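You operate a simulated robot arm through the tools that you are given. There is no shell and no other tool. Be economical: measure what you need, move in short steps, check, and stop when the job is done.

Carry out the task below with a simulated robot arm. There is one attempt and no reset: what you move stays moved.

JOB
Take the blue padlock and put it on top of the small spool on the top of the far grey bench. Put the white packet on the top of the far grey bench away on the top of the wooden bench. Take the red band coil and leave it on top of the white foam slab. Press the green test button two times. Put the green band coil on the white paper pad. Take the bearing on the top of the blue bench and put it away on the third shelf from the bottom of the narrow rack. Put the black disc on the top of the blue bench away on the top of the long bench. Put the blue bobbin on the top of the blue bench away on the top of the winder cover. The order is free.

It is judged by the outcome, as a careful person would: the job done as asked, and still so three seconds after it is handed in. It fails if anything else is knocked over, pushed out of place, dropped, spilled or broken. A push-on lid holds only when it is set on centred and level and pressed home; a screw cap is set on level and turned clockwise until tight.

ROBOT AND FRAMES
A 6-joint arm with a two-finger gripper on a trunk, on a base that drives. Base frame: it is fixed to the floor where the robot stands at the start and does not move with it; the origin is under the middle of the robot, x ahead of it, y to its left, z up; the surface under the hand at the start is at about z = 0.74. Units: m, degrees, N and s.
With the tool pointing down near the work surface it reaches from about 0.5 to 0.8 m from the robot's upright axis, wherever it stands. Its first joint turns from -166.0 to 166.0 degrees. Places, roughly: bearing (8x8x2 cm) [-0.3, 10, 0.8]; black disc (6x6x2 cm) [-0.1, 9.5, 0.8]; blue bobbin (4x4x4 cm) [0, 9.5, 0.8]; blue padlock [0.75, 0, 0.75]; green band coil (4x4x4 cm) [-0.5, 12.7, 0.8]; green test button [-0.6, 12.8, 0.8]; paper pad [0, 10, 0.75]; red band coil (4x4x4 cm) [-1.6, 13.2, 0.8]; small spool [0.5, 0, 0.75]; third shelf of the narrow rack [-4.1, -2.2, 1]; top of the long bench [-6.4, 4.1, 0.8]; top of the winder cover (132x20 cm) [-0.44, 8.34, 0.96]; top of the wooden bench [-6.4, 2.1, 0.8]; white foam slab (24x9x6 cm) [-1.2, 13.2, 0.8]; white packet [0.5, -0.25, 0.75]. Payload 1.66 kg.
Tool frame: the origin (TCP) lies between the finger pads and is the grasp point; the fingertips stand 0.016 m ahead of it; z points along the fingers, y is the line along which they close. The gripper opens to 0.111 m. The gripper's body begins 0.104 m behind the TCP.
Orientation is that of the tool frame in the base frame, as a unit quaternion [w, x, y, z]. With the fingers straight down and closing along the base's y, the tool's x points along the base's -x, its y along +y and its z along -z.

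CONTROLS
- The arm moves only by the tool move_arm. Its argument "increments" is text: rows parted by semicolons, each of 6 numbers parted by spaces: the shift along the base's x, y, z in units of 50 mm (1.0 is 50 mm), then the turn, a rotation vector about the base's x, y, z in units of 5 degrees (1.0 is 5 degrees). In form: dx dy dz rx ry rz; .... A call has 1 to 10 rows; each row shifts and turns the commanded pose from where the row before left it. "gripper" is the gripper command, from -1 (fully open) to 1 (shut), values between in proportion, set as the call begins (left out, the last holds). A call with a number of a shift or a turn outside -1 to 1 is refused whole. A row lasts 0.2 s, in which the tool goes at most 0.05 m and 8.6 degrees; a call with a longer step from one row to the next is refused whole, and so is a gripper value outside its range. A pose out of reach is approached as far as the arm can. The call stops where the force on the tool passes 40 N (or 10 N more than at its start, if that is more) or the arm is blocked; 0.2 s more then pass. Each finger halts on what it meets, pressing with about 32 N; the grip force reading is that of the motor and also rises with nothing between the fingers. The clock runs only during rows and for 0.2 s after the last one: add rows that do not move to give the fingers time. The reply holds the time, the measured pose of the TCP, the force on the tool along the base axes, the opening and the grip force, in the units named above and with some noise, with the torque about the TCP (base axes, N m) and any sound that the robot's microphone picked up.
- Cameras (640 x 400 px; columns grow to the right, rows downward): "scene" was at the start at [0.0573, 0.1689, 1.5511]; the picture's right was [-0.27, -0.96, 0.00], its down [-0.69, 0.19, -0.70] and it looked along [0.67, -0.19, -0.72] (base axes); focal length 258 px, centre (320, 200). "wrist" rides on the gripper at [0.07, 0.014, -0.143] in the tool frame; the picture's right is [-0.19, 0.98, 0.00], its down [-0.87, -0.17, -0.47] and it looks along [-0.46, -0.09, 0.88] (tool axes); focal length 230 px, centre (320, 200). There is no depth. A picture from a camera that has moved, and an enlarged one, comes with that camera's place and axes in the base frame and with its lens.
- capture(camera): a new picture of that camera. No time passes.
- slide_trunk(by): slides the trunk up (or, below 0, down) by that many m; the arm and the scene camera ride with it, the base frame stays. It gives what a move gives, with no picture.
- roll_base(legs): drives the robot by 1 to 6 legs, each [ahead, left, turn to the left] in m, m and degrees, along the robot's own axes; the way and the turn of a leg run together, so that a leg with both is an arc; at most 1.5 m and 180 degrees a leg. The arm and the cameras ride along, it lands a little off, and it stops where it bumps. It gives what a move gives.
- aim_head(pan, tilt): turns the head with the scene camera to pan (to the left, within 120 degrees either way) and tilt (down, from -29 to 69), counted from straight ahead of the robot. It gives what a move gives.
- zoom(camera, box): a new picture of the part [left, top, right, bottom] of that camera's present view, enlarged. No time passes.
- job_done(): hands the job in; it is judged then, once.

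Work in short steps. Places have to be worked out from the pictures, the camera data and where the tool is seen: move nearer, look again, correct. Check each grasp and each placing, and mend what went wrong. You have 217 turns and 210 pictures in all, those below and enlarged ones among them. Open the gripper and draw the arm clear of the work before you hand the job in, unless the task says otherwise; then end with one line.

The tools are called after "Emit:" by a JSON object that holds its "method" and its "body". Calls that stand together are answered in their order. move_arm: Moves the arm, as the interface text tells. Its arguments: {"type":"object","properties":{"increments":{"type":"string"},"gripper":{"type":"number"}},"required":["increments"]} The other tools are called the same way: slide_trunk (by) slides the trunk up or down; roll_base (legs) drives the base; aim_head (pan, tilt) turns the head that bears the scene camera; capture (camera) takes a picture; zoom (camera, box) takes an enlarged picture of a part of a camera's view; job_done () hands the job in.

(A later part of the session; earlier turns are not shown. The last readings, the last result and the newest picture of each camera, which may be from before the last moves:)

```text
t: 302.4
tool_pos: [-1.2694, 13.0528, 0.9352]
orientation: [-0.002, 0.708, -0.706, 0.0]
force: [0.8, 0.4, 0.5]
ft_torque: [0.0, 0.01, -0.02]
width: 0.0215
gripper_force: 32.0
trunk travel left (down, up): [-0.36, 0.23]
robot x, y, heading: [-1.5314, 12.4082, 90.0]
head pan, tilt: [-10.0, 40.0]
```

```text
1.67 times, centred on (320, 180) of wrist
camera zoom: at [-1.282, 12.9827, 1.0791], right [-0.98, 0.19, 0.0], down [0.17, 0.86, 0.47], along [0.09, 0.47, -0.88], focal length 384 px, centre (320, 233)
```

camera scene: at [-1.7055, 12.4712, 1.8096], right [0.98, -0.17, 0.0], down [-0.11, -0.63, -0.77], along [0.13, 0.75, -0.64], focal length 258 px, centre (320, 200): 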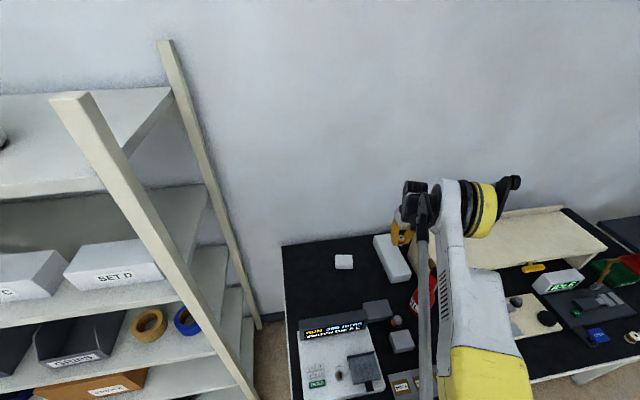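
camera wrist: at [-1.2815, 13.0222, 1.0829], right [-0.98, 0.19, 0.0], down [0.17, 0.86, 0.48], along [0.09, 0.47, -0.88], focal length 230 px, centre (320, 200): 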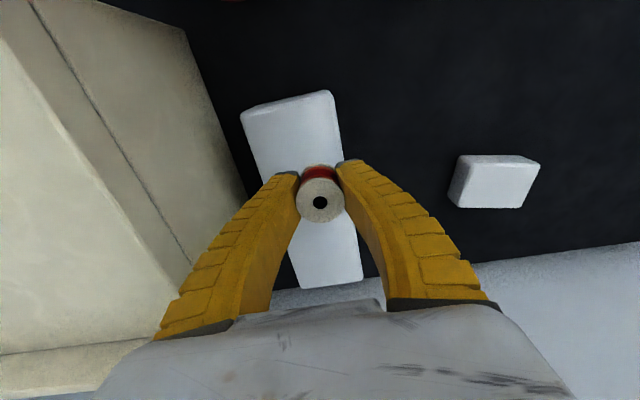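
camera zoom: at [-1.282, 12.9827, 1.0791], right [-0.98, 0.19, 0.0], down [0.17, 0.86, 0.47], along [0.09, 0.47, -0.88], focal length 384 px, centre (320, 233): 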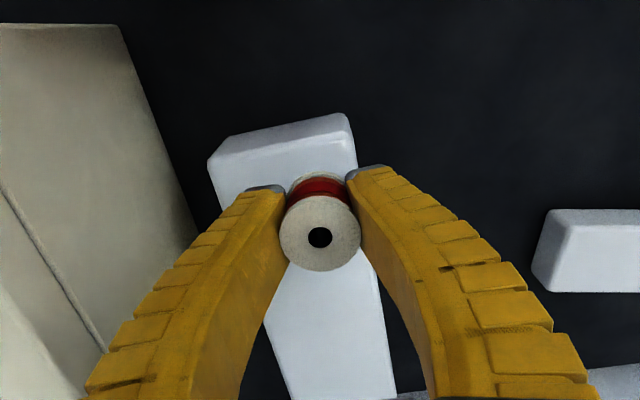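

Command reset to measured. I move onto the slab centre (x -1.25, y 13.095), raising slightly, and lower the trunk 5 cm more.

Emit:
{"method": "move_arm", "body": {"increments": "0 0 0.4 0 0 0;0.2 0.42 0 0 0 0;0.18 0.42 0 0 0 0;0 0 0 0 0 0"}}

Emit:
{"method": "slide_trunk", "body": {"by": -0.05}}

Emit:
{"method": "capture", "body": {"camera": "wrist"}}

Emit:
{"method": "zoom", "body": {"camera": "scene", "box": [340, 160, 520, 330]}}

```text
t: 303.4
tool_pos: [-1.2496, 13.0945, 0.9549]
orientation: [-0.001, 0.708, -0.706, -0.001]
force: [1.1, 0.5, -0.4]
ft_torque: [-0.01, -0.02, 0.01]
width: 0.0219
gripper_force: 31.9
trunk travel left (down, up): [-0.36, 0.23]
robot x, y, heading: [-1.5286, 12.4074, 90.0]
head pan, tilt: [-10.0, 40.0]
```

```text
t: 304.4
tool_pos: [-1.2507, 13.0947, 0.9057]
orientation: [-0.001, 0.708, -0.706, 0.0]
force: [0.4, 0.5, 0.4]
ft_torque: [-0.03, 0.01, 0.05]
width: 0.0219
gripper_force: 31.7
trunk travel left (down, up): [-0.31, 0.28]
robot x, y, heading: [-1.529, 12.4065, 89.8]
head pan, tilt: [-10.0, 40.0]
```

```text
104 pictures are left
camera wrist: at [-1.2635, 13.0238, 1.0494], right [-0.98, 0.19, 0.0], down [0.17, 0.86, 0.47], along [0.09, 0.47, -0.88], focal length 230 px, centre (320, 200)
```

wrist: 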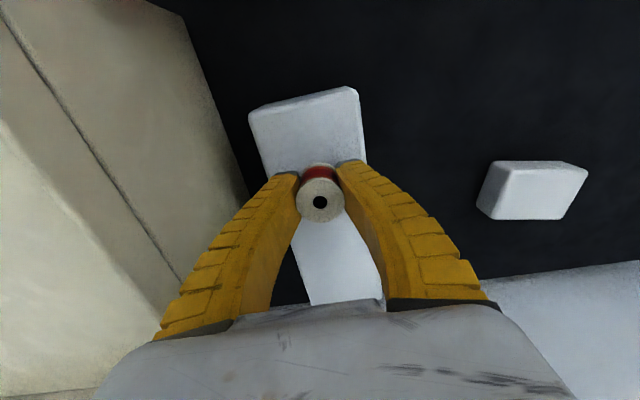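

```text
2.35 times, centred on (430, 245) of scene
camera zoom: at [-1.706, 12.4699, 1.7197], right [0.98, -0.17, 0.0], down [-0.11, -0.63, -0.77], along [0.13, 0.75, -0.64], focal length 606 px, centre (61, 94)
```

zoom: 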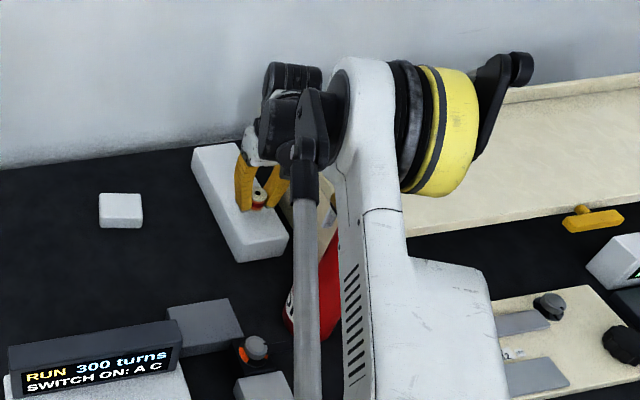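

Centred on the slab. I lower gently to contact.

Emit:
{"method": "move_arm", "body": {"increments": "0 0 -0.2 0 0 0;0 0 -0.15 0 0 0;0 0 -0.1 0 0 0;0 0 -0.1 0 0 0;0 0 0 0 0 0"}}

```text
t: 305.6
tool_pos: [-1.2514, 13.0922, 0.8785]
orientation: [-0.002, 0.707, -0.707, 0.0]
force: [0.5, 2.7, 9.6]
ft_torque: [0.2, -0.02, 0.02]
width: 0.0215
gripper_force: 32.8
trunk travel left (down, up): [-0.31, 0.28]
robot x, y, heading: [-1.5337, 12.4055, 90.6]
head pan, tilt: [-10.0, 40.0]
```

Contact at 0.878. I open partway and check.

Emit:
{"method": "move_arm", "body": {"increments": "0 0 0 0 0 0;0 0 0 0 0 0;0 0 0 0 0 0", "gripper": 0}}

Emit:
{"method": "capture", "body": {"camera": "wrist"}}

```text
t: 306.4
tool_pos: [-1.2514, 13.0932, 0.8789]
orientation: [-0.001, 0.708, -0.706, 0.001]
force: [0.0, 0.1, -0.6]
ft_torque: [-0.02, 0.0, 0.0]
width: 0.0578
gripper_force: 1.5
trunk travel left (down, up): [-0.31, 0.28]
robot x, y, heading: [-1.5301, 12.4065, 90.4]
head pan, tilt: [-10.0, 40.0]
```

```text
102 pictures are left
camera wrist: at [-1.2638, 13.0231, 1.0226], right [-0.98, 0.19, 0.0], down [0.17, 0.86, 0.47], along [0.09, 0.47, -0.88], focal length 230 px, centre (320, 200)
```

wrist: 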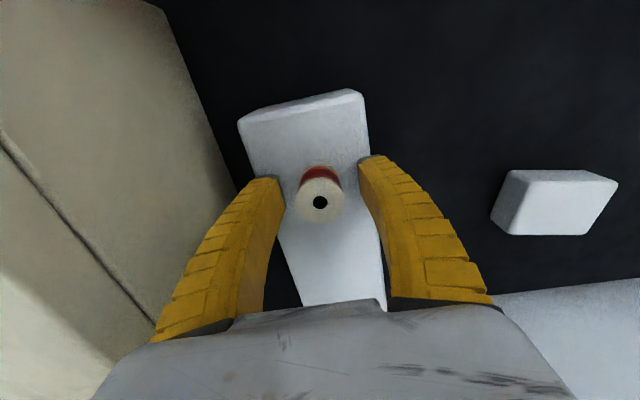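

Coil stands on the slab. I rise, move left away from the bottle and retract.

Emit:
{"method": "move_arm", "body": {"increments": "0 0 0.5 0 0 0;0 0 1 0 0 0;0 0 1 0 0 0;0 0 1 0 0 0;0 0 1 0 0 0;0 0 1 0 0 0;-0.9 -0.3 0 0 0 0;-0.9 -0.3 0 0 0 0;-0.9 -0.3 0 0 0 0;-0.9 -0.3 0 0 0 0"}}

Emit:
{"method": "move_arm", "body": {"increments": "-0.5 -0.8 0 0 0 0;-0.2 -0.9 0 0 0 0;0 -0.9 0 0 0 0;0 -0.9 0 0 0 0;0 -0.9 0 0 0 0"}}

Emit:
{"method": "capture", "body": {"camera": "scene"}}

```text
t: 308.6
tool_pos: [-1.4324, 13.0343, 1.1516]
orientation: [-0.001, 0.708, -0.707, 0.0]
force: [-0.2, 0.7, -1.0]
ft_torque: [0.01, -0.06, -0.02]
width: 0.0576
gripper_force: 1.3
trunk travel left (down, up): [-0.31, 0.28]
robot x, y, heading: [-1.5287, 12.4045, 89.9]
head pan, tilt: [-10.0, 40.0]
```

```text
t: 309.8
tool_pos: [-1.4652, 12.8141, 1.1546]
orientation: [-0.002, 0.707, -0.707, 0.0]
force: [-0.3, -0.1, -0.6]
ft_torque: [0.03, -0.03, 0.0]
width: 0.0577
gripper_force: 1.4
trunk travel left (down, up): [-0.31, 0.28]
robot x, y, heading: [-1.5277, 12.4101, 89.9]
head pan, tilt: [-10.0, 40.0]
```

```text
101 pictures are left
camera scene: at [-1.7063, 12.4682, 1.7197], right [0.98, -0.17, 0.0], down [-0.11, -0.63, -0.77], along [0.13, 0.76, -0.64], focal length 258 px, centre (320, 200)
```

scene: 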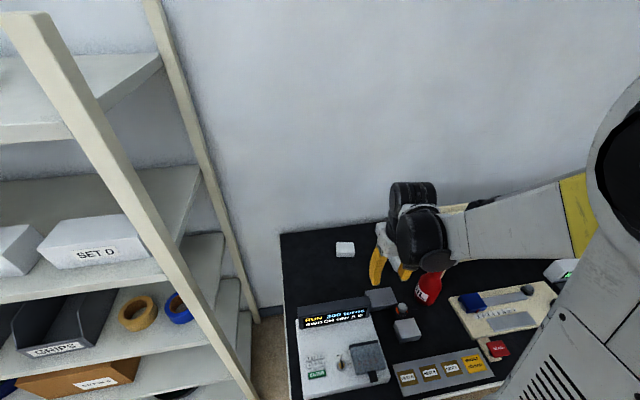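

I back off, move right along the bench, lower the trunk and look at the button area.

Emit:
{"method": "roll_base", "body": {"legs": [[-0.35, 0, 0], [0, -0.65, 0]]}}

Emit:
{"method": "slide_trunk", "body": {"by": -0.1}}

Emit:
{"method": "move_arm", "body": {"increments": "0.95 0 0.2 0 0 0;0.95 0 0.2 0 0 0;0.95 0 0.2 0 0 0;0.95 0 0.2 0 0 0;0.95 0 0 0 0 0;0.95 0 0 0 0 0;0.95 0 0 0 0 0"}}

Emit:
{"method": "aim_head", "body": {"pan": -5, "tilt": 42}}

Emit:
{"method": "capture", "body": {"camera": "scene"}}

```text
t: 315.2
tool_pos: [-0.8311, 12.4788, 1.1547]
orientation: [-0.001, 0.716, -0.698, -0.001]
force: [0.1, 0.4, -0.2]
ft_torque: [0.01, 0.03, 0.01]
width: 0.0575
gripper_force: 1.6
trunk travel left (down, up): [-0.31, 0.28]
robot x, y, heading: [-0.8875, 12.0678, 91.3]
head pan, tilt: [-10.0, 40.0]
```

```text
t: 316.5
tool_pos: [-0.8314, 12.4806, 1.0554]
orientation: [-0.001, 0.717, -0.697, 0.0]
force: [-0.5, -0.6, 0.1]
ft_torque: [-0.03, 0.0, 0.01]
width: 0.0577
gripper_force: 1.4
trunk travel left (down, up): [-0.21, 0.38]
robot x, y, heading: [-0.889, 12.0734, 91.4]
head pan, tilt: [-10.0, 40.0]
```

```text
t: 318.1
tool_pos: [-0.4979, 12.4783, 1.0941]
orientation: [0.0, 0.716, -0.698, -0.001]
force: [0.0, 0.2, 0.3]
ft_torque: [-0.03, 0.03, 0.04]
width: 0.0577
gripper_force: 1.6
trunk travel left (down, up): [-0.21, 0.38]
robot x, y, heading: [-0.8875, 12.0686, 91.6]
head pan, tilt: [-10.0, 40.0]
```

```text
t: 318.8
tool_pos: [-0.5006, 12.4793, 1.0943]
orientation: [-0.001, 0.717, -0.697, 0.0]
force: [-0.5, 0.6, -0.2]
ft_torque: [0.0, -0.02, -0.04]
width: 0.0574
gripper_force: 2.1
trunk travel left (down, up): [-0.21, 0.38]
robot x, y, heading: [-0.8879, 12.0693, 91.8]
head pan, tilt: [-5.0, 42.0]
```

```text
100 pictures are left
camera scene: at [-1.0715, 12.128, 1.6167], right [1.0, -0.06, 0.0], down [-0.04, -0.67, -0.74], along [0.05, 0.74, -0.67], focal length 258 px, centre (320, 200)
```

scene: 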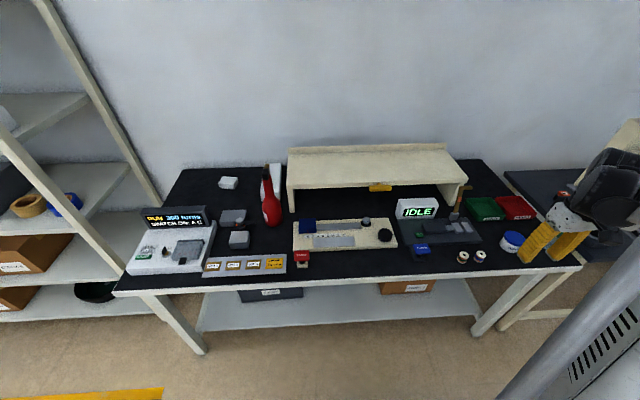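

Emit:
{"method": "zoom", "body": {"camera": "scene", "box": [380, 180, 540, 280]}}

Emit:
{"method": "capture", "body": {"camera": "wrist"}}

Emit:
{"method": "zoom", "body": {"camera": "scene", "box": [220, 140, 340, 240]}}

```text
4.00 times, centred on (460, 230) of scene
camera zoom: at [-1.0715, 12.128, 1.6167], right [1.0, -0.06, 0.0], down [-0.04, -0.67, -0.74], along [0.05, 0.74, -0.67], focal length 1031 px, centre (-240, 80)
```

zoom: 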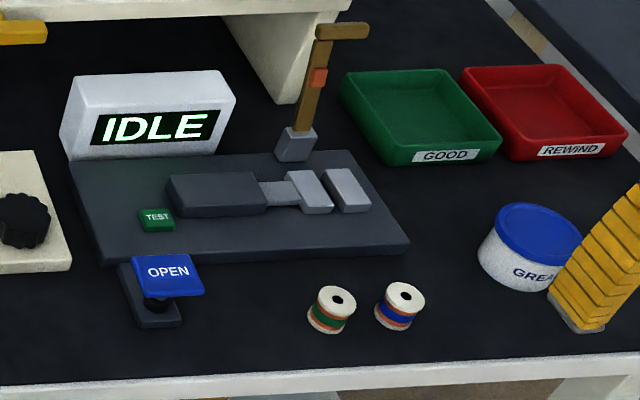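

```text
98 pictures are left
camera wrist: at [-0.5119, 12.409, 1.2385], right [-0.99, 0.16, 0.0], down [0.14, 0.87, 0.47], along [0.08, 0.47, -0.88], focal length 230 px, centre (320, 200)
```

wrist: 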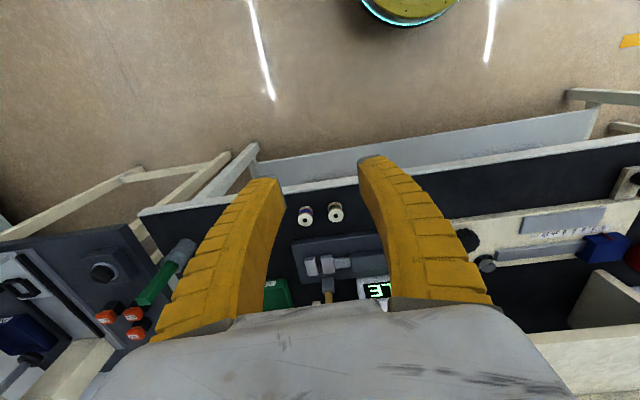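

```text
4.00 times, centred on (280, 190) of scene
camera zoom: at [-1.0715, 12.128, 1.6167], right [1.0, -0.06, 0.0], down [-0.04, -0.67, -0.74], along [0.05, 0.74, -0.67], focal length 1031 px, centre (480, 240)
```

zoom: 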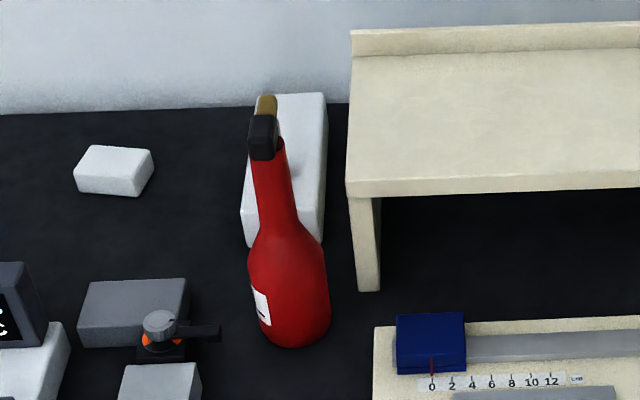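

The TEST button is at ≈(-0.62, 12.785) and the green coil at (-0.505, 12.66), with a blue one 6.5 cm to its right. I position the base and bring the closed fingers above the button.

Emit:
{"method": "roll_base", "body": {"legs": [[0.06, -0.14, -1.6]]}}

Emit:
{"method": "move_arm", "body": {"increments": "0 0 0 0 0 0;0 0 0 0 0 0", "gripper": 1}}

Emit:
{"method": "capture", "body": {"camera": "wrist"}}

```text
t: 320.2
tool_pos: [-0.3495, 12.5308, 1.0951]
orientation: [0.001, -0.706, 0.708, 0.001]
force: [-0.3, -0.2, -0.4]
ft_torque: [-0.02, 0.03, 0.02]
width: 0.0576
gripper_force: 0.9
trunk travel left (down, up): [-0.21, 0.38]
robot x, y, heading: [-0.7486, 12.1299, 89.6]
head pan, tilt: [-5.0, 42.0]
```

```text
t: 320.8
tool_pos: [-0.3492, 12.5302, 1.095]
orientation: [0.001, -0.706, 0.708, 0.0]
force: [0.0, -0.3, -0.2]
ft_torque: [0.02, 0.01, 0.01]
width: 0.0003
gripper_force: 28.8
trunk travel left (down, up): [-0.21, 0.38]
robot x, y, heading: [-0.7457, 12.1298, 89.7]
head pan, tilt: [-5.0, 42.0]
```

```text
96 pictures are left
camera wrist: at [-0.3628, 12.4596, 1.2386], right [-0.98, 0.19, 0.0], down [0.17, 0.86, 0.47], along [0.09, 0.46, -0.88], focal length 230 px, centre (320, 200)
```

wrist: 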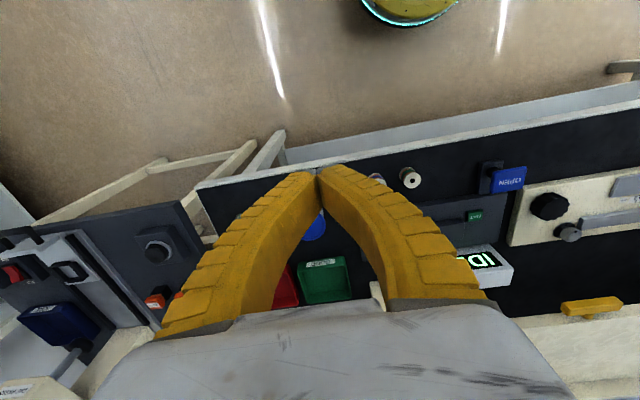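

I move the closed fingers above the button area.

Emit:
{"method": "move_arm", "body": {"increments": "-0.7 0.61 0 0 0 0;-0.7 0.61 0 0 0 0;-0.7 0.61 0 0 0 0;-0.7 0.61 0 0 0 0;-0.7 0.61 0 0 0 0;-0.7 0.61 0 0 0 0;-0.7 0.61 0 0 0 0;-0.7 0.61 0 0 0 0;0 0 -1 0 0 0;0 0 -1 0 0 0"}}

Emit:
{"method": "capture", "body": {"camera": "wrist"}}

Emit:
{"method": "capture", "body": {"camera": "scene"}}

```text
t: 323.0
tool_pos: [-0.6278, 12.7749, 0.9962]
orientation: [0.002, -0.706, 0.708, 0.0]
force: [0.4, 0.0, -0.5]
ft_torque: [-0.02, -0.01, 0.04]
width: 0.0
gripper_force: 29.0
trunk travel left (down, up): [-0.21, 0.38]
robot x, y, heading: [-0.7487, 12.1298, 89.8]
head pan, tilt: [-5.0, 42.0]
```

```text
95 pictures are left
camera wrist: at [-0.641, 12.7033, 1.139], right [-0.98, 0.19, 0.0], down [0.17, 0.86, 0.47], along [0.09, 0.46, -0.88], focal length 230 px, centre (320, 200)
```

wrist: 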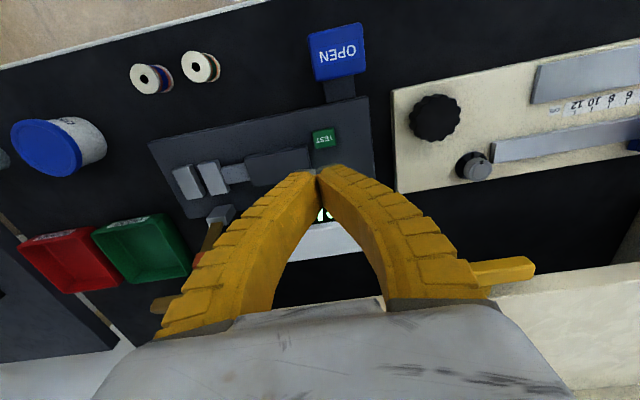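

```text
94 pictures are left
camera scene: at [-0.9305, 12.1958, 1.6166], right [1.0, -0.09, 0.0], down [-0.06, -0.67, -0.74], along [0.07, 0.74, -0.67], focal length 258 px, centre (320, 200)
```

scene: 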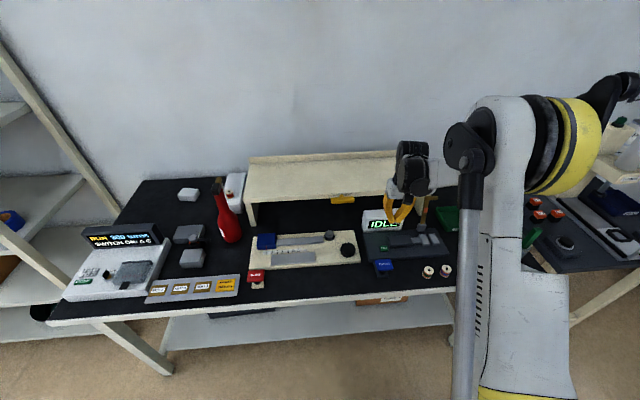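

Button at (-0.632, 12.778), directly below. I lower to just above, then press in small steps.

Emit:
{"method": "move_arm", "body": {"increments": "-0.08 0.06 -0.8 0 0 0;0 0 -0.8 0 0 0;0 0 -0.8 0 0 0;0 0 -0.4 0 0 0;0 0 0 0 0 0"}}

Emit:
{"method": "capture", "body": {"camera": "wrist"}}

Emit:
{"method": "zoom", "body": {"camera": "scene", "box": [340, 170, 470, 290]}}

```text
t: 324.2
tool_pos: [-0.6332, 12.7753, 0.8533]
orientation: [0.001, -0.705, 0.709, -0.001]
force: [0.4, -0.2, -0.4]
ft_torque: [0.0, -0.01, 0.02]
width: 0.0003
gripper_force: 28.6
trunk travel left (down, up): [-0.21, 0.38]
robot x, y, heading: [-0.7452, 12.1311, 89.8]
head pan, tilt: [-5.0, 42.0]
```

```text
93 pictures are left
camera wrist: at [-0.6471, 12.7054, 0.9971], right [-0.98, 0.19, 0.0], down [0.17, 0.86, 0.47], along [0.09, 0.47, -0.88], focal length 230 px, centre (320, 200)
```

wrist: 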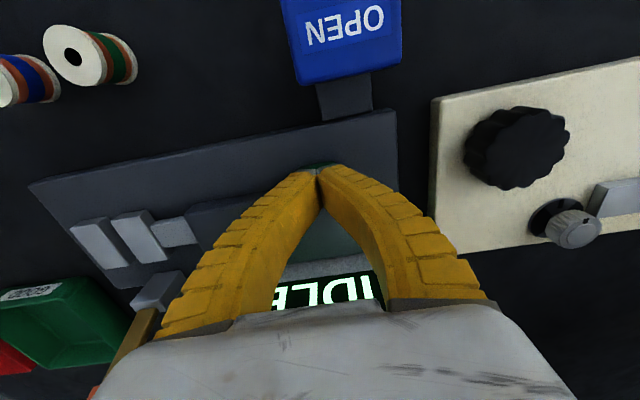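

```text
3.33 times, centred on (405, 230) of scene
camera zoom: at [-0.9307, 12.1949, 1.6167], right [1.0, -0.09, 0.0], down [-0.06, -0.67, -0.74], along [0.07, 0.74, -0.67], focal length 859 px, centre (37, 100)
```

zoom: 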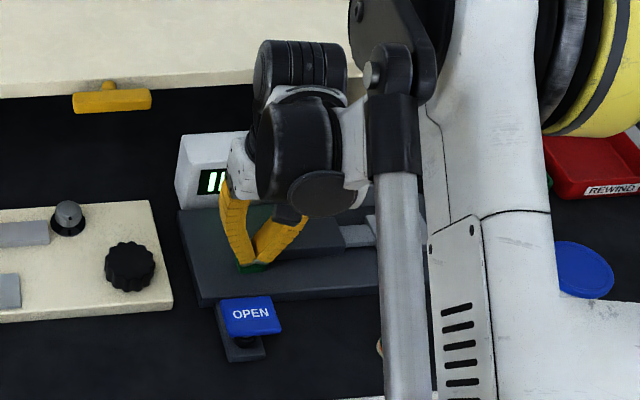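

Fingers are over the button. I press down in 2 mm steps.

Emit:
{"method": "move_arm", "body": {"increments": "0 0 -0.1 0 0 0;0 0 -0.1 0 0 0;0 0 -0.1 0 0 0;0 0 -0.06 0 0 0;0 0 -0.06 0 0 0;0 0 0 0 0 0"}}

Emit:
{"method": "zoom", "body": {"camera": "wrist", "box": [160, 60, 480, 320]}}

```text
t: 325.6
tool_pos: [-0.6345, 12.7753, 0.8346]
orientation: [0.002, -0.707, 0.708, 0.0]
force: [-0.2, 3.0, 17.3]
ft_torque: [0.01, 0.04, -0.01]
width: 0.006
gripper_force: 28.0
trunk travel left (down, up): [-0.21, 0.38]
robot x, y, heading: [-0.7487, 12.1362, 89.8]
head pan, tilt: [-5.0, 42.0]
heard: click
```

```text
1.54 times, centred on (320, 190) of wrist
camera zoom: at [-0.6471, 12.706, 0.9779], right [-0.98, 0.19, 0.0], down [0.17, 0.86, 0.47], along [0.09, 0.47, -0.88], focal length 354 px, centre (320, 215)
```

zoom: 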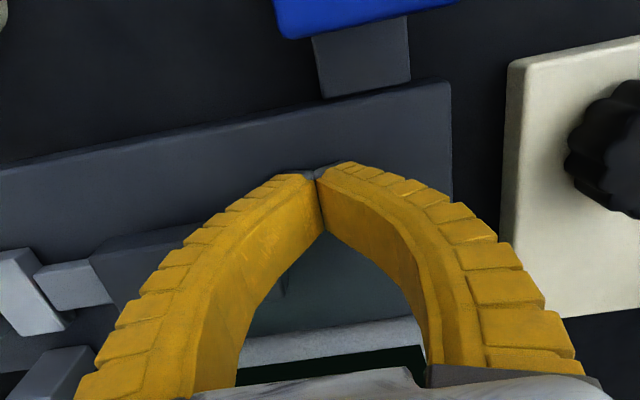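

A click was heard. I release upward and check the display.

Emit:
{"method": "move_arm", "body": {"increments": "0 0 0.2 0 0 0;0 0 0.2 0 0 0;0 0 0.2 0 0 0"}}

Emit:
{"method": "zoom", "body": {"camera": "scene", "box": [340, 170, 470, 290]}}

Emit:
{"method": "zoom", "body": {"camera": "wrist", "box": [160, 60, 480, 320]}}

```text
t: 326.4
tool_pos: [-0.6328, 12.777, 0.8629]
orientation: [0.002, -0.706, 0.708, 0.001]
force: [-0.1, 0.6, -0.6]
ft_torque: [-0.04, -0.01, 0.03]
width: 0.0002
gripper_force: 28.6
trunk travel left (down, up): [-0.21, 0.38]
robot x, y, heading: [-0.7489, 12.132, 89.7]
head pan, tilt: [-5.0, 42.0]
```

```text
3.33 times, centred on (405, 230) of scene
camera zoom: at [-0.9307, 12.1949, 1.6166], right [1.0, -0.09, 0.0], down [-0.06, -0.67, -0.74], along [0.07, 0.74, -0.67], focal length 859 px, centre (37, 100)
```

zoom: 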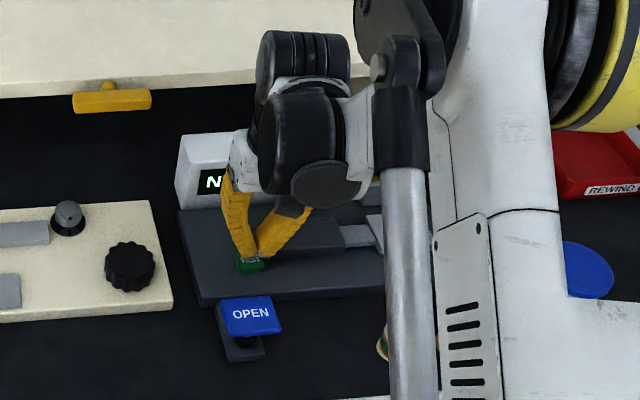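

```text
1.54 times, centred on (320, 190) of wrist
camera zoom: at [-0.6463, 12.7065, 1.007], right [-0.98, 0.19, 0.0], down [0.17, 0.86, 0.47], along [0.09, 0.47, -0.88], focal length 354 px, centre (320, 215)
```

zoom: 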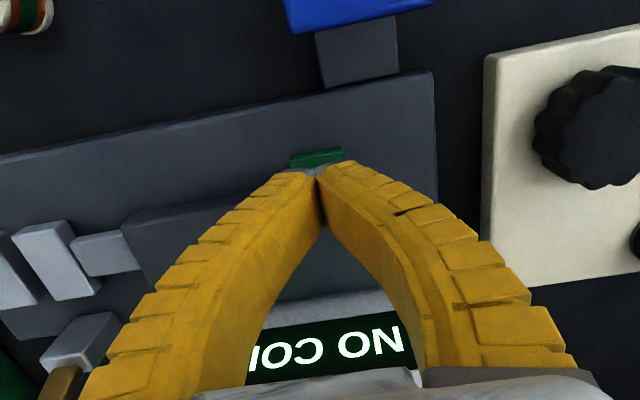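

The display changed to "NO CO…", so one press registered. Second press now.

Emit:
{"method": "move_arm", "body": {"increments": "0 0 -0.2 0 0 0;0 0 -0.2 0 0 0;0 0 -0.1 0 0 0;0 0 -0.07 0 0 0;0 0 0 0 0 0"}}

```text
t: 327.6
tool_pos: [-0.6342, 12.7765, 0.8351]
orientation: [0.002, -0.707, 0.708, 0.001]
force: [-0.5, 5.2, 14.3]
ft_torque: [0.04, 0.02, 0.06]
width: 0.0061
gripper_force: 28.7
trunk travel left (down, up): [-0.21, 0.38]
robot x, y, heading: [-0.7463, 12.1325, 89.9]
head pan, tilt: [-5.0, 42.0]
heard: click
```

Second click heard. I lift and move over the green coil with a narrow opening.

Emit:
{"method": "move_arm", "body": {"increments": "0 0 0.5 0 0 0;0 0 1 0 0 0;0 0 1 0 0 0;0 0 0.7 0 0 0"}}

Emit:
{"method": "move_arm", "body": {"increments": "0.65 -0.59 0 0 0 0;0.65 -0.59 0 0 0 0;0.65 -0.59 0 0 0 0;0.62 -0.58 0 0 0 0", "gripper": 0.05}}

Emit:
{"method": "capture", "body": {"camera": "wrist"}}

Emit:
{"method": "zoom", "body": {"camera": "scene", "box": [340, 170, 500, 310]}}

```text
t: 328.6
tool_pos: [-0.6319, 12.7756, 0.9991]
orientation: [0.001, -0.706, 0.708, 0.0]
force: [0.0, 0.3, -0.4]
ft_torque: [0.02, 0.02, 0.0]
width: 0.0002
gripper_force: 28.8
trunk travel left (down, up): [-0.21, 0.38]
robot x, y, heading: [-0.7494, 12.1309, 90.2]
head pan, tilt: [-5.0, 42.0]
```

```text
t: 329.6
tool_pos: [-0.5044, 12.6578, 0.9941]
orientation: [0.0, -0.706, 0.708, 0.0]
force: [0.3, 0.1, 0.0]
ft_torque: [0.03, 0.02, 0.01]
width: 0.055
gripper_force: 1.6
trunk travel left (down, up): [-0.21, 0.38]
robot x, y, heading: [-0.7471, 12.1342, 89.9]
head pan, tilt: [-5.0, 42.0]
```

```text
88 pictures are left
camera wrist: at [-0.5174, 12.5875, 1.139], right [-0.98, 0.19, 0.0], down [0.17, 0.86, 0.47], along [0.09, 0.47, -0.88], focal length 230 px, centre (320, 200)
```

wrist: 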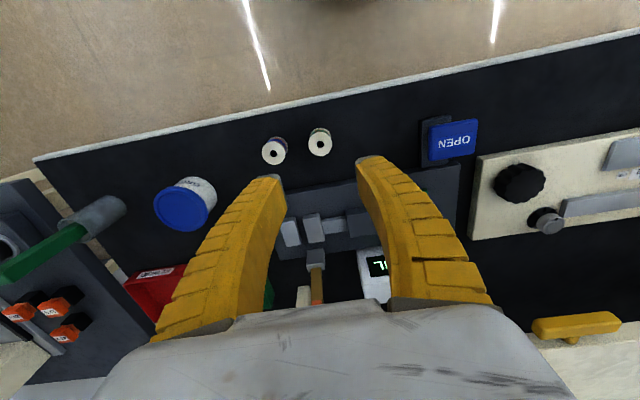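

```text
2.86 times, centred on (420, 240) of scene
camera zoom: at [-0.9301, 12.1945, 1.6168], right [1.0, -0.09, 0.0], down [-0.06, -0.67, -0.74], along [0.07, 0.74, -0.67], focal length 736 px, centre (34, 86)
```

zoom: 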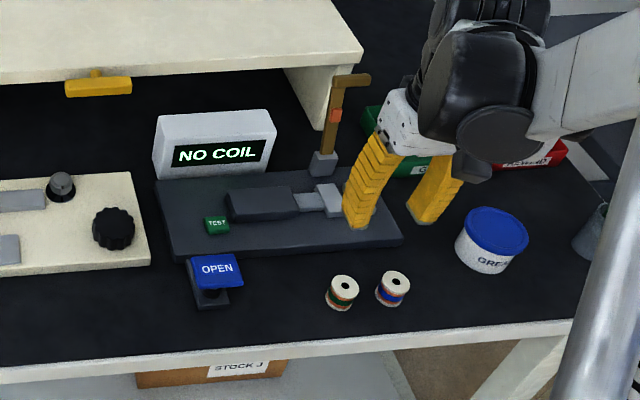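

Green coil at (-0.503, 12.665). I descend around it, keeping clear of the blue one.

Emit:
{"method": "move_arm", "body": {"increments": "0 0.13 -0.9 0 0 0;0 0 -1 0 0 0;0 0 -0.8 0 0 0;0 0 0 0 0 0"}}

Emit:
{"method": "capture", "body": {"camera": "wrist"}}

```text
t: 330.6
tool_pos: [-0.5047, 12.6657, 0.861]
orientation: [0.001, -0.705, 0.709, 0.0]
force: [0.1, -0.5, -0.1]
ft_torque: [0.01, 0.0, 0.05]
width: 0.0549
gripper_force: 1.9
trunk travel left (down, up): [-0.21, 0.38]
robot x, y, heading: [-0.7511, 12.1306, 89.6]
head pan, tilt: [-5.0, 42.0]
```

```text
86 pictures are left
camera wrist: at [-0.5179, 12.5949, 1.0048], right [-0.98, 0.19, 0.0], down [0.17, 0.86, 0.47], along [0.09, 0.46, -0.88], focal length 230 px, centre (320, 200)
```

wrist: 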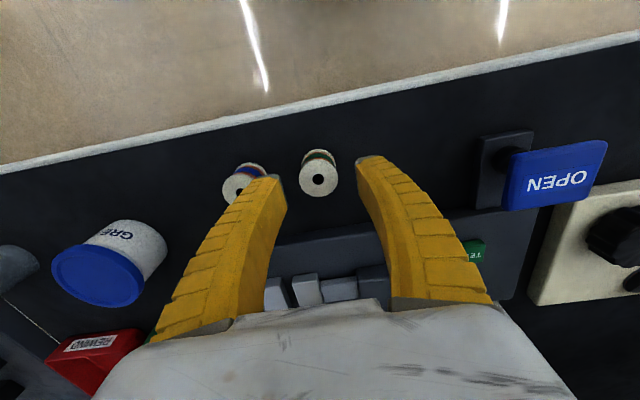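

Emit:
{"method": "move_arm", "body": {"increments": "-0.03 0 -0.4 0 0 0;0 0 -0.3 0 0 0;0 0 -0.18 0 0 0;0 0 0 0 0 0", "gripper": 0.1}}

Emit:
{"method": "capture", "body": {"camera": "wrist"}}

```text
t: 331.6
tool_pos: [-0.5064, 12.6646, 0.8159]
orientation: [0.001, -0.707, 0.707, -0.001]
force: [0.1, -0.4, 2.9]
ft_torque: [0.04, 0.0, -0.02]
width: 0.0523
gripper_force: 1.3
trunk travel left (down, up): [-0.21, 0.38]
robot x, y, heading: [-0.7466, 12.1301, 89.8]
head pan, tilt: [-5.0, 42.0]
```

```text
85 pictures are left
camera wrist: at [-0.5197, 12.5949, 0.9601], right [-0.98, 0.19, 0.0], down [0.17, 0.86, 0.47], along [0.09, 0.46, -0.88], focal length 230 px, centre (320, 200)
```

wrist: 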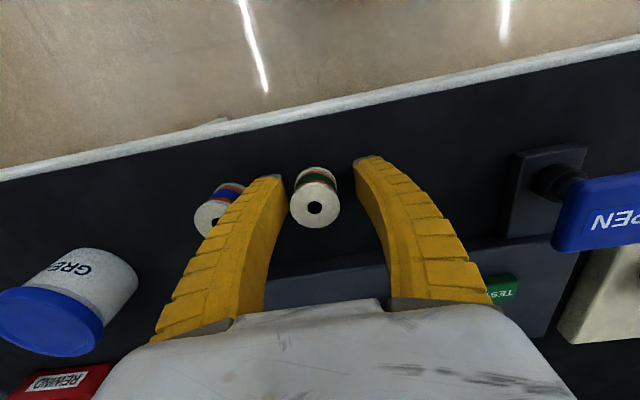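

Green coil is between the fingers and the blue one is untouched. I close and lift.

Emit:
{"method": "move_arm", "body": {"increments": "0 0 0.04 0 0 0;0 0 0 0 0 0;0 0 0 0 0 0", "gripper": 1}}

Emit:
{"method": "move_arm", "body": {"increments": "0 0 0.5 0 0 0;0 0 0.9 0 0 0;0 0 1 0 0 0;0 0 1 0 0 0;0 0 1 0 0 0;0 0 1 0 0 0;0 0 1 0 0 0"}}

Emit:
{"method": "capture", "body": {"camera": "wrist"}}

Emit:
{"method": "capture", "body": {"camera": "scene"}}

```text
t: 332.4
tool_pos: [-0.506, 12.6649, 0.8186]
orientation: [0.002, -0.705, 0.709, -0.001]
force: [-1.0, 0.5, -0.1]
ft_torque: [0.0, 0.0, 0.0]
width: 0.0221
gripper_force: 32.1
trunk travel left (down, up): [-0.21, 0.38]
robot x, y, heading: [-0.7437, 12.1298, 90.1]
head pan, tilt: [-5.0, 42.0]
```

```text
t: 334.0
tool_pos: [-0.5072, 12.6635, 1.1375]
orientation: [0.001, -0.706, 0.709, 0.0]
force: [0.0, 0.0, -0.4]
ft_torque: [0.03, 0.0, 0.02]
width: 0.0218
gripper_force: 32.4
trunk travel left (down, up): [-0.21, 0.38]
robot x, y, heading: [-0.7486, 12.1321, 89.6]
head pan, tilt: [-5.0, 42.0]
```

```text
84 pictures are left
camera wrist: at [-0.5208, 12.594, 1.2824], right [-0.98, 0.19, 0.0], down [0.17, 0.86, 0.47], along [0.09, 0.47, -0.88], focal length 230 px, centre (320, 200)
```

wrist: 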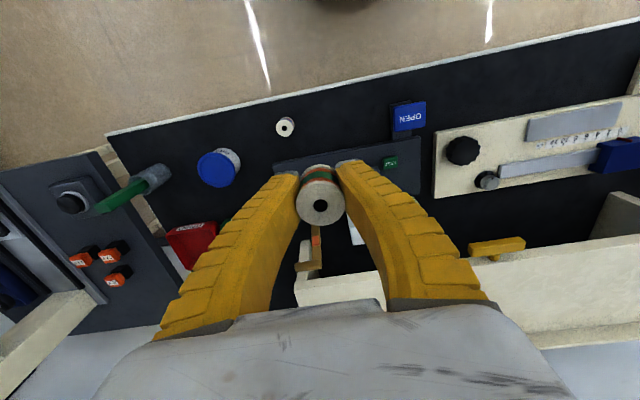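

```text
83 pictures are left
camera scene: at [-0.9311, 12.1943, 1.6167], right [1.0, -0.09, 0.0], down [-0.06, -0.67, -0.74], along [0.07, 0.74, -0.67], focal length 258 px, centre (320, 200)
```

scene: 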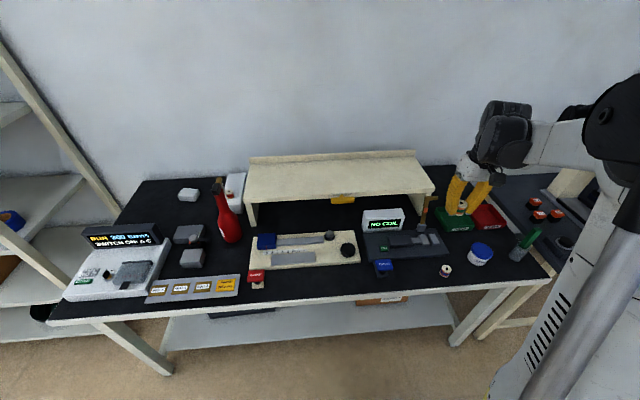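

Green coil held; the blue one is left standing. I stow the hand and drive back around the small table to the blue bench.

Emit:
{"method": "move_arm", "body": {"increments": "-0.9 -0.3 0 0 0 0;-0.9 -0.3 0 0 0 0;-0.9 -0.3 0 0 0 0;-0.9 -0.3 0 0 0 0;-0.9 -0.3 0 0 0 0;-0.9 -0.3 0 0 0 0;-0.9 0 0 0 0 0"}}

Emit:
{"method": "roll_base", "body": {"legs": [[-0.15, 0, 0], [0, 1.4, 0], [0, 0.25, 0], [-1.4, 0, 0], [-0.3, 0, 0], [0, 0, -90]]}}

Emit:
{"method": "aim_head", "body": {"pan": 0, "tilt": 30}}

Emit:
{"method": "capture", "body": {"camera": "scene"}}

```text
t: 335.6
tool_pos: [-0.822, 12.5745, 1.1366]
orientation: [0.001, -0.706, 0.709, 0.0]
force: [0.0, 1.0, -0.7]
ft_torque: [-0.03, -0.03, 0.03]
width: 0.022
gripper_force: 31.3
trunk travel left (down, up): [-0.21, 0.38]
robot x, y, heading: [-0.7501, 12.1283, 89.7]
head pan, tilt: [-5.0, 42.0]
```

```text
t: 356.9
tool_pos: [-1.9949, 10.361, 1.1355]
orientation: [0.001, 0.017, 1.0, -0.001]
force: [-0.5, 0.4, -0.6]
ft_torque: [-0.02, 0.03, 0.02]
width: 0.0213
gripper_force: 31.6
trunk travel left (down, up): [-0.21, 0.38]
robot x, y, heading: [-2.4423, 10.3014, -2.2]
head pan, tilt: [-5.0, 42.0]
```

```text
t: 357.7
tool_pos: [-1.9961, 10.3597, 1.1373]
orientation: [0.001, 0.018, 1.0, 0.0]
force: [0.1, -0.7, -0.1]
ft_torque: [0.02, -0.03, 0.02]
width: 0.0216
gripper_force: 31.8
trunk travel left (down, up): [-0.21, 0.38]
robot x, y, heading: [-2.4425, 10.2998, -2.1]
head pan, tilt: [0.0, 30.0]
```

```text
82 pictures are left
camera scene: at [-2.3661, 10.4887, 1.6349], right [-0.04, -1.0, 0.0], down [-0.5, 0.02, -0.87], along [0.87, -0.03, -0.5], focal length 258 px, centre (320, 200)
```

scene: 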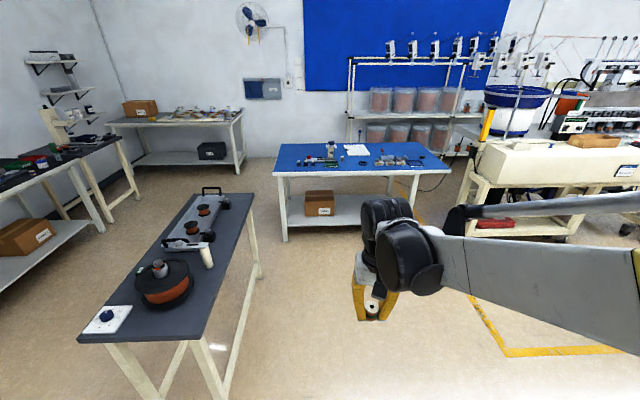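

Clear run to the blue bench. I drive to about (-0.8, 10.02).

Emit:
{"method": "roll_base", "body": {"legs": [[0, -0.28, 2.1], [1.4, 0, 0]]}}

Emit:
{"method": "aim_head", "body": {"pan": 0, "tilt": 50}}

Emit:
{"method": "capture", "body": {"camera": "scene"}}

```text
t: 366.3
tool_pos: [-0.5905, 10.0819, 1.1363]
orientation: [0.001, 0.006, 1.0, -0.001]
force: [-0.6, 0.4, -0.5]
ft_torque: [-0.02, 0.0, -0.02]
width: 0.0217
gripper_force: 31.9
trunk travel left (down, up): [-0.21, 0.38]
robot x, y, heading: [-1.0332, 10.0135, -0.8]
head pan, tilt: [0.0, 30.0]
```

```text
t: 367.1
tool_pos: [-0.5901, 10.0825, 1.1364]
orientation: [0.001, 0.007, 1.0, -0.001]
force: [-0.5, -0.4, -0.9]
ft_torque: [0.02, -0.02, 0.0]
width: 0.0215
gripper_force: 32.3
trunk travel left (down, up): [-0.21, 0.38]
robot x, y, heading: [-1.0333, 10.0125, -0.7]
head pan, tilt: [0.0, 50.0]
```

```text
81 pictures are left
camera scene: at [-0.9761, 10.2029, 1.6055], right [-0.01, -1.0, 0.0], down [-0.77, 0.01, -0.64], along [0.64, -0.01, -0.77], focal length 258 px, centre (320, 200)
```

scene: 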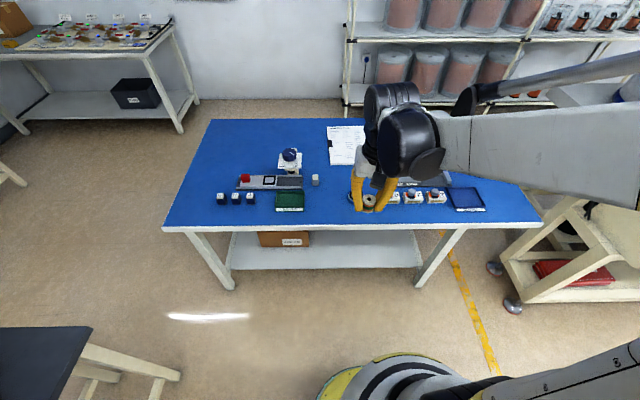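

I move ahead 0.25 m and extend over the pad.

Emit:
{"method": "roll_base", "body": {"legs": [[0.25, 0, 0.7]]}}

Emit:
{"method": "move_arm", "body": {"increments": "0.9 -0.1 0 0 0 0;0.9 -0.1 0 0 0 0;0.9 -0.1 0 0 0 0;0.9 -0.1 0 0 0 0;0.9 -0.1 0 0 0 0;0.9 -0.1 0 0 0 0;0.8 0 0 0 0 0;0 0 -0.8 0 0 0;0 0 -0.8 0 0 0"}}

Emit:
{"method": "capture", "body": {"camera": "wrist"}}

Emit:
{"method": "capture", "body": {"camera": "scene"}}

```text
t: 368.9
tool_pos: [-0.343, 10.0833, 1.1353]
orientation: [0.001, 0.003, 1.0, -0.001]
force: [-0.6, 0.2, 0.1]
ft_torque: [-0.01, 0.08, 0.02]
width: 0.0216
gripper_force: 32.4
trunk travel left (down, up): [-0.21, 0.38]
robot x, y, heading: [-0.7891, 10.0114, -0.6]
head pan, tilt: [0.0, 50.0]
```

```text
t: 370.9
tool_pos: [-0.0342, 10.0543, 1.0557]
orientation: [0.0, 0.003, 1.0, -0.001]
force: [0.3, 0.5, -0.5]
ft_torque: [0.01, -0.01, -0.01]
width: 0.0218
gripper_force: 31.9
trunk travel left (down, up): [-0.21, 0.38]
robot x, y, heading: [-0.788, 10.0116, -0.4]
head pan, tilt: [0.0, 50.0]
```

```text
80 pictures are left
camera wrist: at [-0.103, 10.0676, 1.1999], right [0.19, 0.98, 0.0], down [0.86, -0.17, 0.47], along [0.46, -0.09, -0.88], focal length 230 px, centre (320, 200)
```

wrist: 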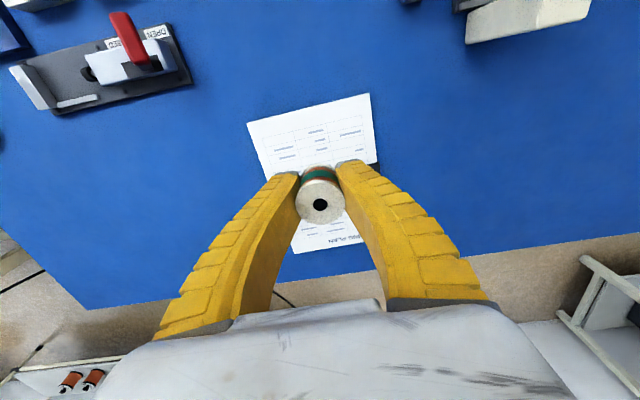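

```text
79 pictures are left
camera scene: at [-0.7304, 10.2011, 1.6054], right [0.0, -1.0, 0.0], down [-0.77, 0.0, -0.64], along [0.64, 0.0, -0.77], focal length 258 px, centre (320, 200)
```

scene: 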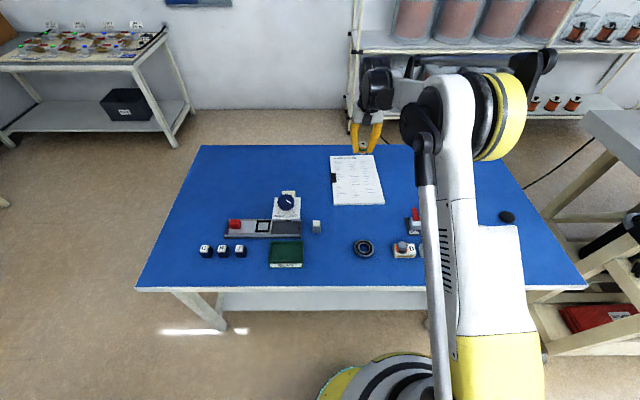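

The pad spans x -0.06..0.23 centred at y≈10.033. I lower and shift to x≈0.

Emit:
{"method": "move_arm", "body": {"increments": "0 -0.15 -0.8 0 0 0;0 -0.1 -0.8 0 0 0;0.3 0 -0.8 0 0 0;0.35 0 -0.7 0 0 0;0 0 0 0 0 0"}}

Emit:
{"method": "capture", "body": {"camera": "wrist"}}

```text
t: 372.1
tool_pos: [-0.0021, 10.0399, 0.9023]
orientation: [0.001, 0.003, 1.0, 0.0]
force: [0.5, 0.0, 0.7]
ft_torque: [0.0, 0.04, -0.03]
width: 0.0218
gripper_force: 32.0
trunk travel left (down, up): [-0.21, 0.38]
robot x, y, heading: [-0.7883, 10.0105, -0.3]
head pan, tilt: [0.0, 50.0]
```

```text
78 pictures are left
camera wrist: at [-0.0707, 10.0547, 1.0457], right [0.19, 0.98, 0.0], down [0.86, -0.17, 0.47], along [0.46, -0.09, -0.88], focal length 230 px, centre (320, 200)
```

wrist: 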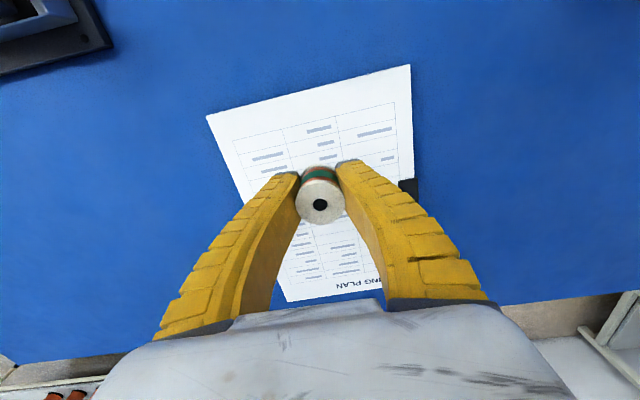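

Well inside the pad. I lower to contact.

Emit:
{"method": "move_arm", "body": {"increments": "0 0 -0.7 0 0 0;0 0 -0.4 0 0 0;0 0 -0.2 0 0 0;0 0 -0.1 0 0 0;0 0 -0.1 0 0 0;0 0 0 0 0 0"}}

```text
t: 373.5
tool_pos: [-0.0012, 10.042, 0.8271]
orientation: [0.002, 0.003, 1.0, 0.0]
force: [0.3, -0.9, -0.2]
ft_torque: [-0.03, 0.0, -0.02]
width: 0.0216
gripper_force: 32.1
trunk travel left (down, up): [-0.21, 0.38]
robot x, y, heading: [-0.7883, 10.0116, -0.6]
head pan, tilt: [0.0, 50.0]
```

Emit:
{"method": "move_arm", "body": {"increments": "0 0 -0.06 0 0 0;0 0 -0.06 0 0 0;0 0 -0.06 0 0 0;0 0 0 0 0 0"}}

```text
t: 374.5
tool_pos: [-0.0007, 10.0419, 0.8174]
orientation: [0.002, 0.003, 1.0, -0.001]
force: [-0.7, 0.0, -1.1]
ft_torque: [0.0, 0.0, 0.0]
width: 0.0216
gripper_force: 31.4
trunk travel left (down, up): [-0.21, 0.38]
robot x, y, heading: [-0.7864, 10.0111, -0.4]
head pan, tilt: [0.0, 50.0]
```

Emit:
{"method": "move_arm", "body": {"increments": "0 0 -0.06 0 0 0;0 0 -0.06 0 0 0;0 0 -0.05 0 0 0;0 0 0 0 0 0"}}

Emit:
{"method": "capture", "body": {"camera": "wrist"}}

```text
t: 375.5
tool_pos: [-0.0019, 10.0418, 0.81]
orientation: [0.002, 0.002, 1.0, -0.001]
force: [1.0, 1.8, 8.0]
ft_torque: [0.0, -0.15, -0.01]
width: 0.0215
gripper_force: 31.9
trunk travel left (down, up): [-0.21, 0.38]
robot x, y, heading: [-0.7899, 10.0093, -0.4]
head pan, tilt: [0.0, 50.0]
```

```text
77 pictures are left
camera wrist: at [-0.0711, 10.056, 0.9536], right [0.19, 0.98, 0.0], down [0.86, -0.17, 0.47], along [0.47, -0.09, -0.88], focal length 230 px, centre (320, 200)
```

wrist: 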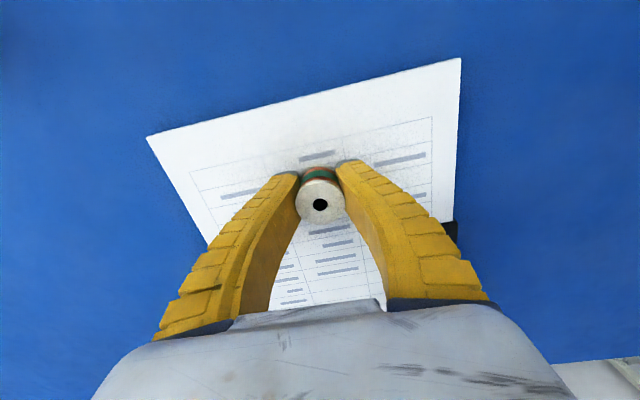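

Contact on the pad (8 N). I release gently.

Emit:
{"method": "move_arm", "body": {"increments": "0 0 0 0 0 0;0 0 0 0 0 0;0 0 0 0 0 0", "gripper": 0.1}}

Emit:
{"method": "capture", "body": {"camera": "wrist"}}

Emit:
{"method": "move_arm", "body": {"increments": "0 0 0.4 0 0 0;0 0 0.8 0 0 0;0 0 1 0 0 0;0 0 1 0 0 0;0 0 1 0 0 0;0 0 1 0 0 0"}}

Emit:
{"method": "capture", "body": {"camera": "wrist"}}

```text
t: 376.3
tool_pos: [-0.0005, 10.043, 0.8086]
orientation: [0.001, 0.002, 1.0, -0.001]
force: [-0.4, 1.1, 0.3]
ft_torque: [-0.02, 0.01, -0.01]
width: 0.0521
gripper_force: 1.2
trunk travel left (down, up): [-0.21, 0.38]
robot x, y, heading: [-0.7906, 10.013, -0.4]
head pan, tilt: [0.0, 50.0]
```

```text
76 pictures are left
camera wrist: at [-0.0708, 10.0561, 0.9529], right [0.19, 0.98, 0.0], down [0.86, -0.17, 0.47], along [0.46, -0.09, -0.88], focal length 230 px, centre (320, 200)
```

wrist: 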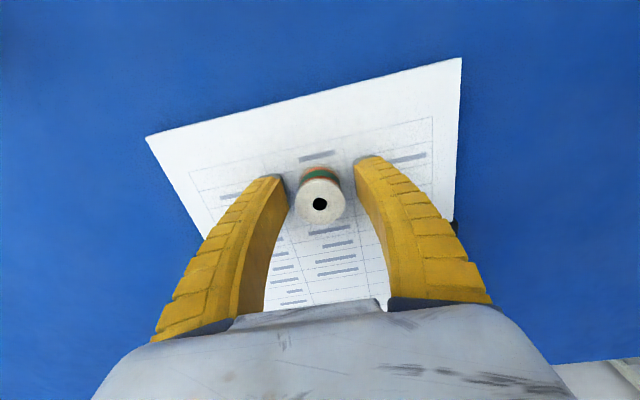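

```text
t: 377.7
tool_pos: [-0.0049, 10.0421, 1.071]
orientation: [0.001, 0.001, 1.0, 0.0]
force: [-0.4, 0.2, 0.3]
ft_torque: [0.0, -0.02, 0.0]
width: 0.052
gripper_force: 1.8
trunk travel left (down, up): [-0.21, 0.38]
robot x, y, heading: [-0.7855, 10.0113, -0.4]
head pan, tilt: [0.0, 50.0]
```

```text
75 pictures are left
camera wrist: at [-0.0739, 10.0561, 1.2161], right [0.19, 0.98, 0.0], down [0.86, -0.17, 0.47], along [0.47, -0.09, -0.88], focal length 230 px, centre (320, 200)
```

wrist: 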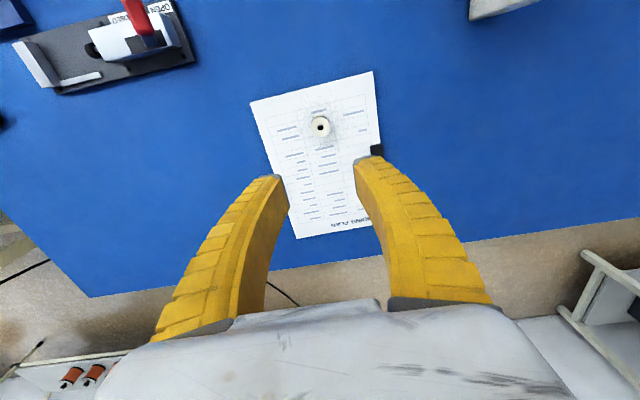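

Green coil stands on the pad. Next the bearing: I retract over it and examine it.

Emit:
{"method": "move_arm", "body": {"increments": "-0.9 0 0 0 0 0;-0.9 0 0 0 0 0;-0.9 0 0 0 0 0;-0.9 0 0 0 0 0;-0.9 0 0 0 0 0;-0.9 0 0 0 0 0;-0.8 0 0 0 0 0", "gripper": -1}}

Emit:
{"method": "capture", "body": {"camera": "wrist"}}

Emit:
{"method": "zoom", "body": {"camera": "scene", "box": [320, 220, 440, 290]}}

```text
t: 379.3
tool_pos: [-0.3146, 10.04, 1.0684]
orientation: [0.002, 0.002, 1.0, -0.001]
force: [-0.1, -0.1, -0.2]
ft_torque: [0.0, -0.02, 0.01]
width: 0.1112
gripper_force: 0.1
trunk travel left (down, up): [-0.21, 0.38]
robot x, y, heading: [-0.7894, 10.0108, -0.2]
head pan, tilt: [0.0, 50.0]
```

```text
74 pictures are left
camera wrist: at [-0.3835, 10.0549, 1.2129], right [0.19, 0.98, 0.0], down [0.86, -0.17, 0.47], along [0.47, -0.09, -0.88], focal length 230 px, centre (320, 200)
```

wrist: 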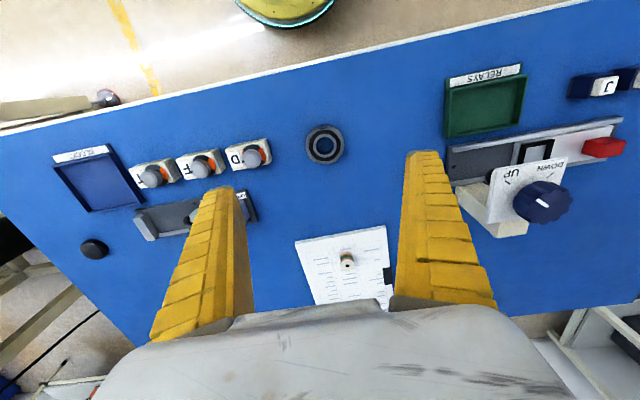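

```text
5.33 times, centred on (380, 255) of scene
camera zoom: at [-0.7322, 10.201, 1.6055], right [0.0, -1.0, 0.0], down [-0.77, 0.0, -0.64], along [0.64, 0.0, -0.77], focal length 1375 px, centre (0, -93)
```

zoom: 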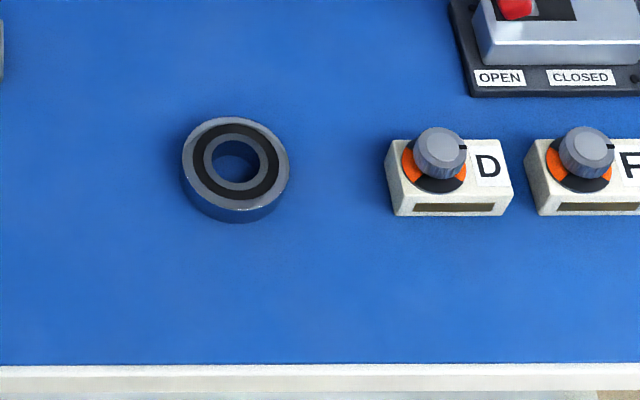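

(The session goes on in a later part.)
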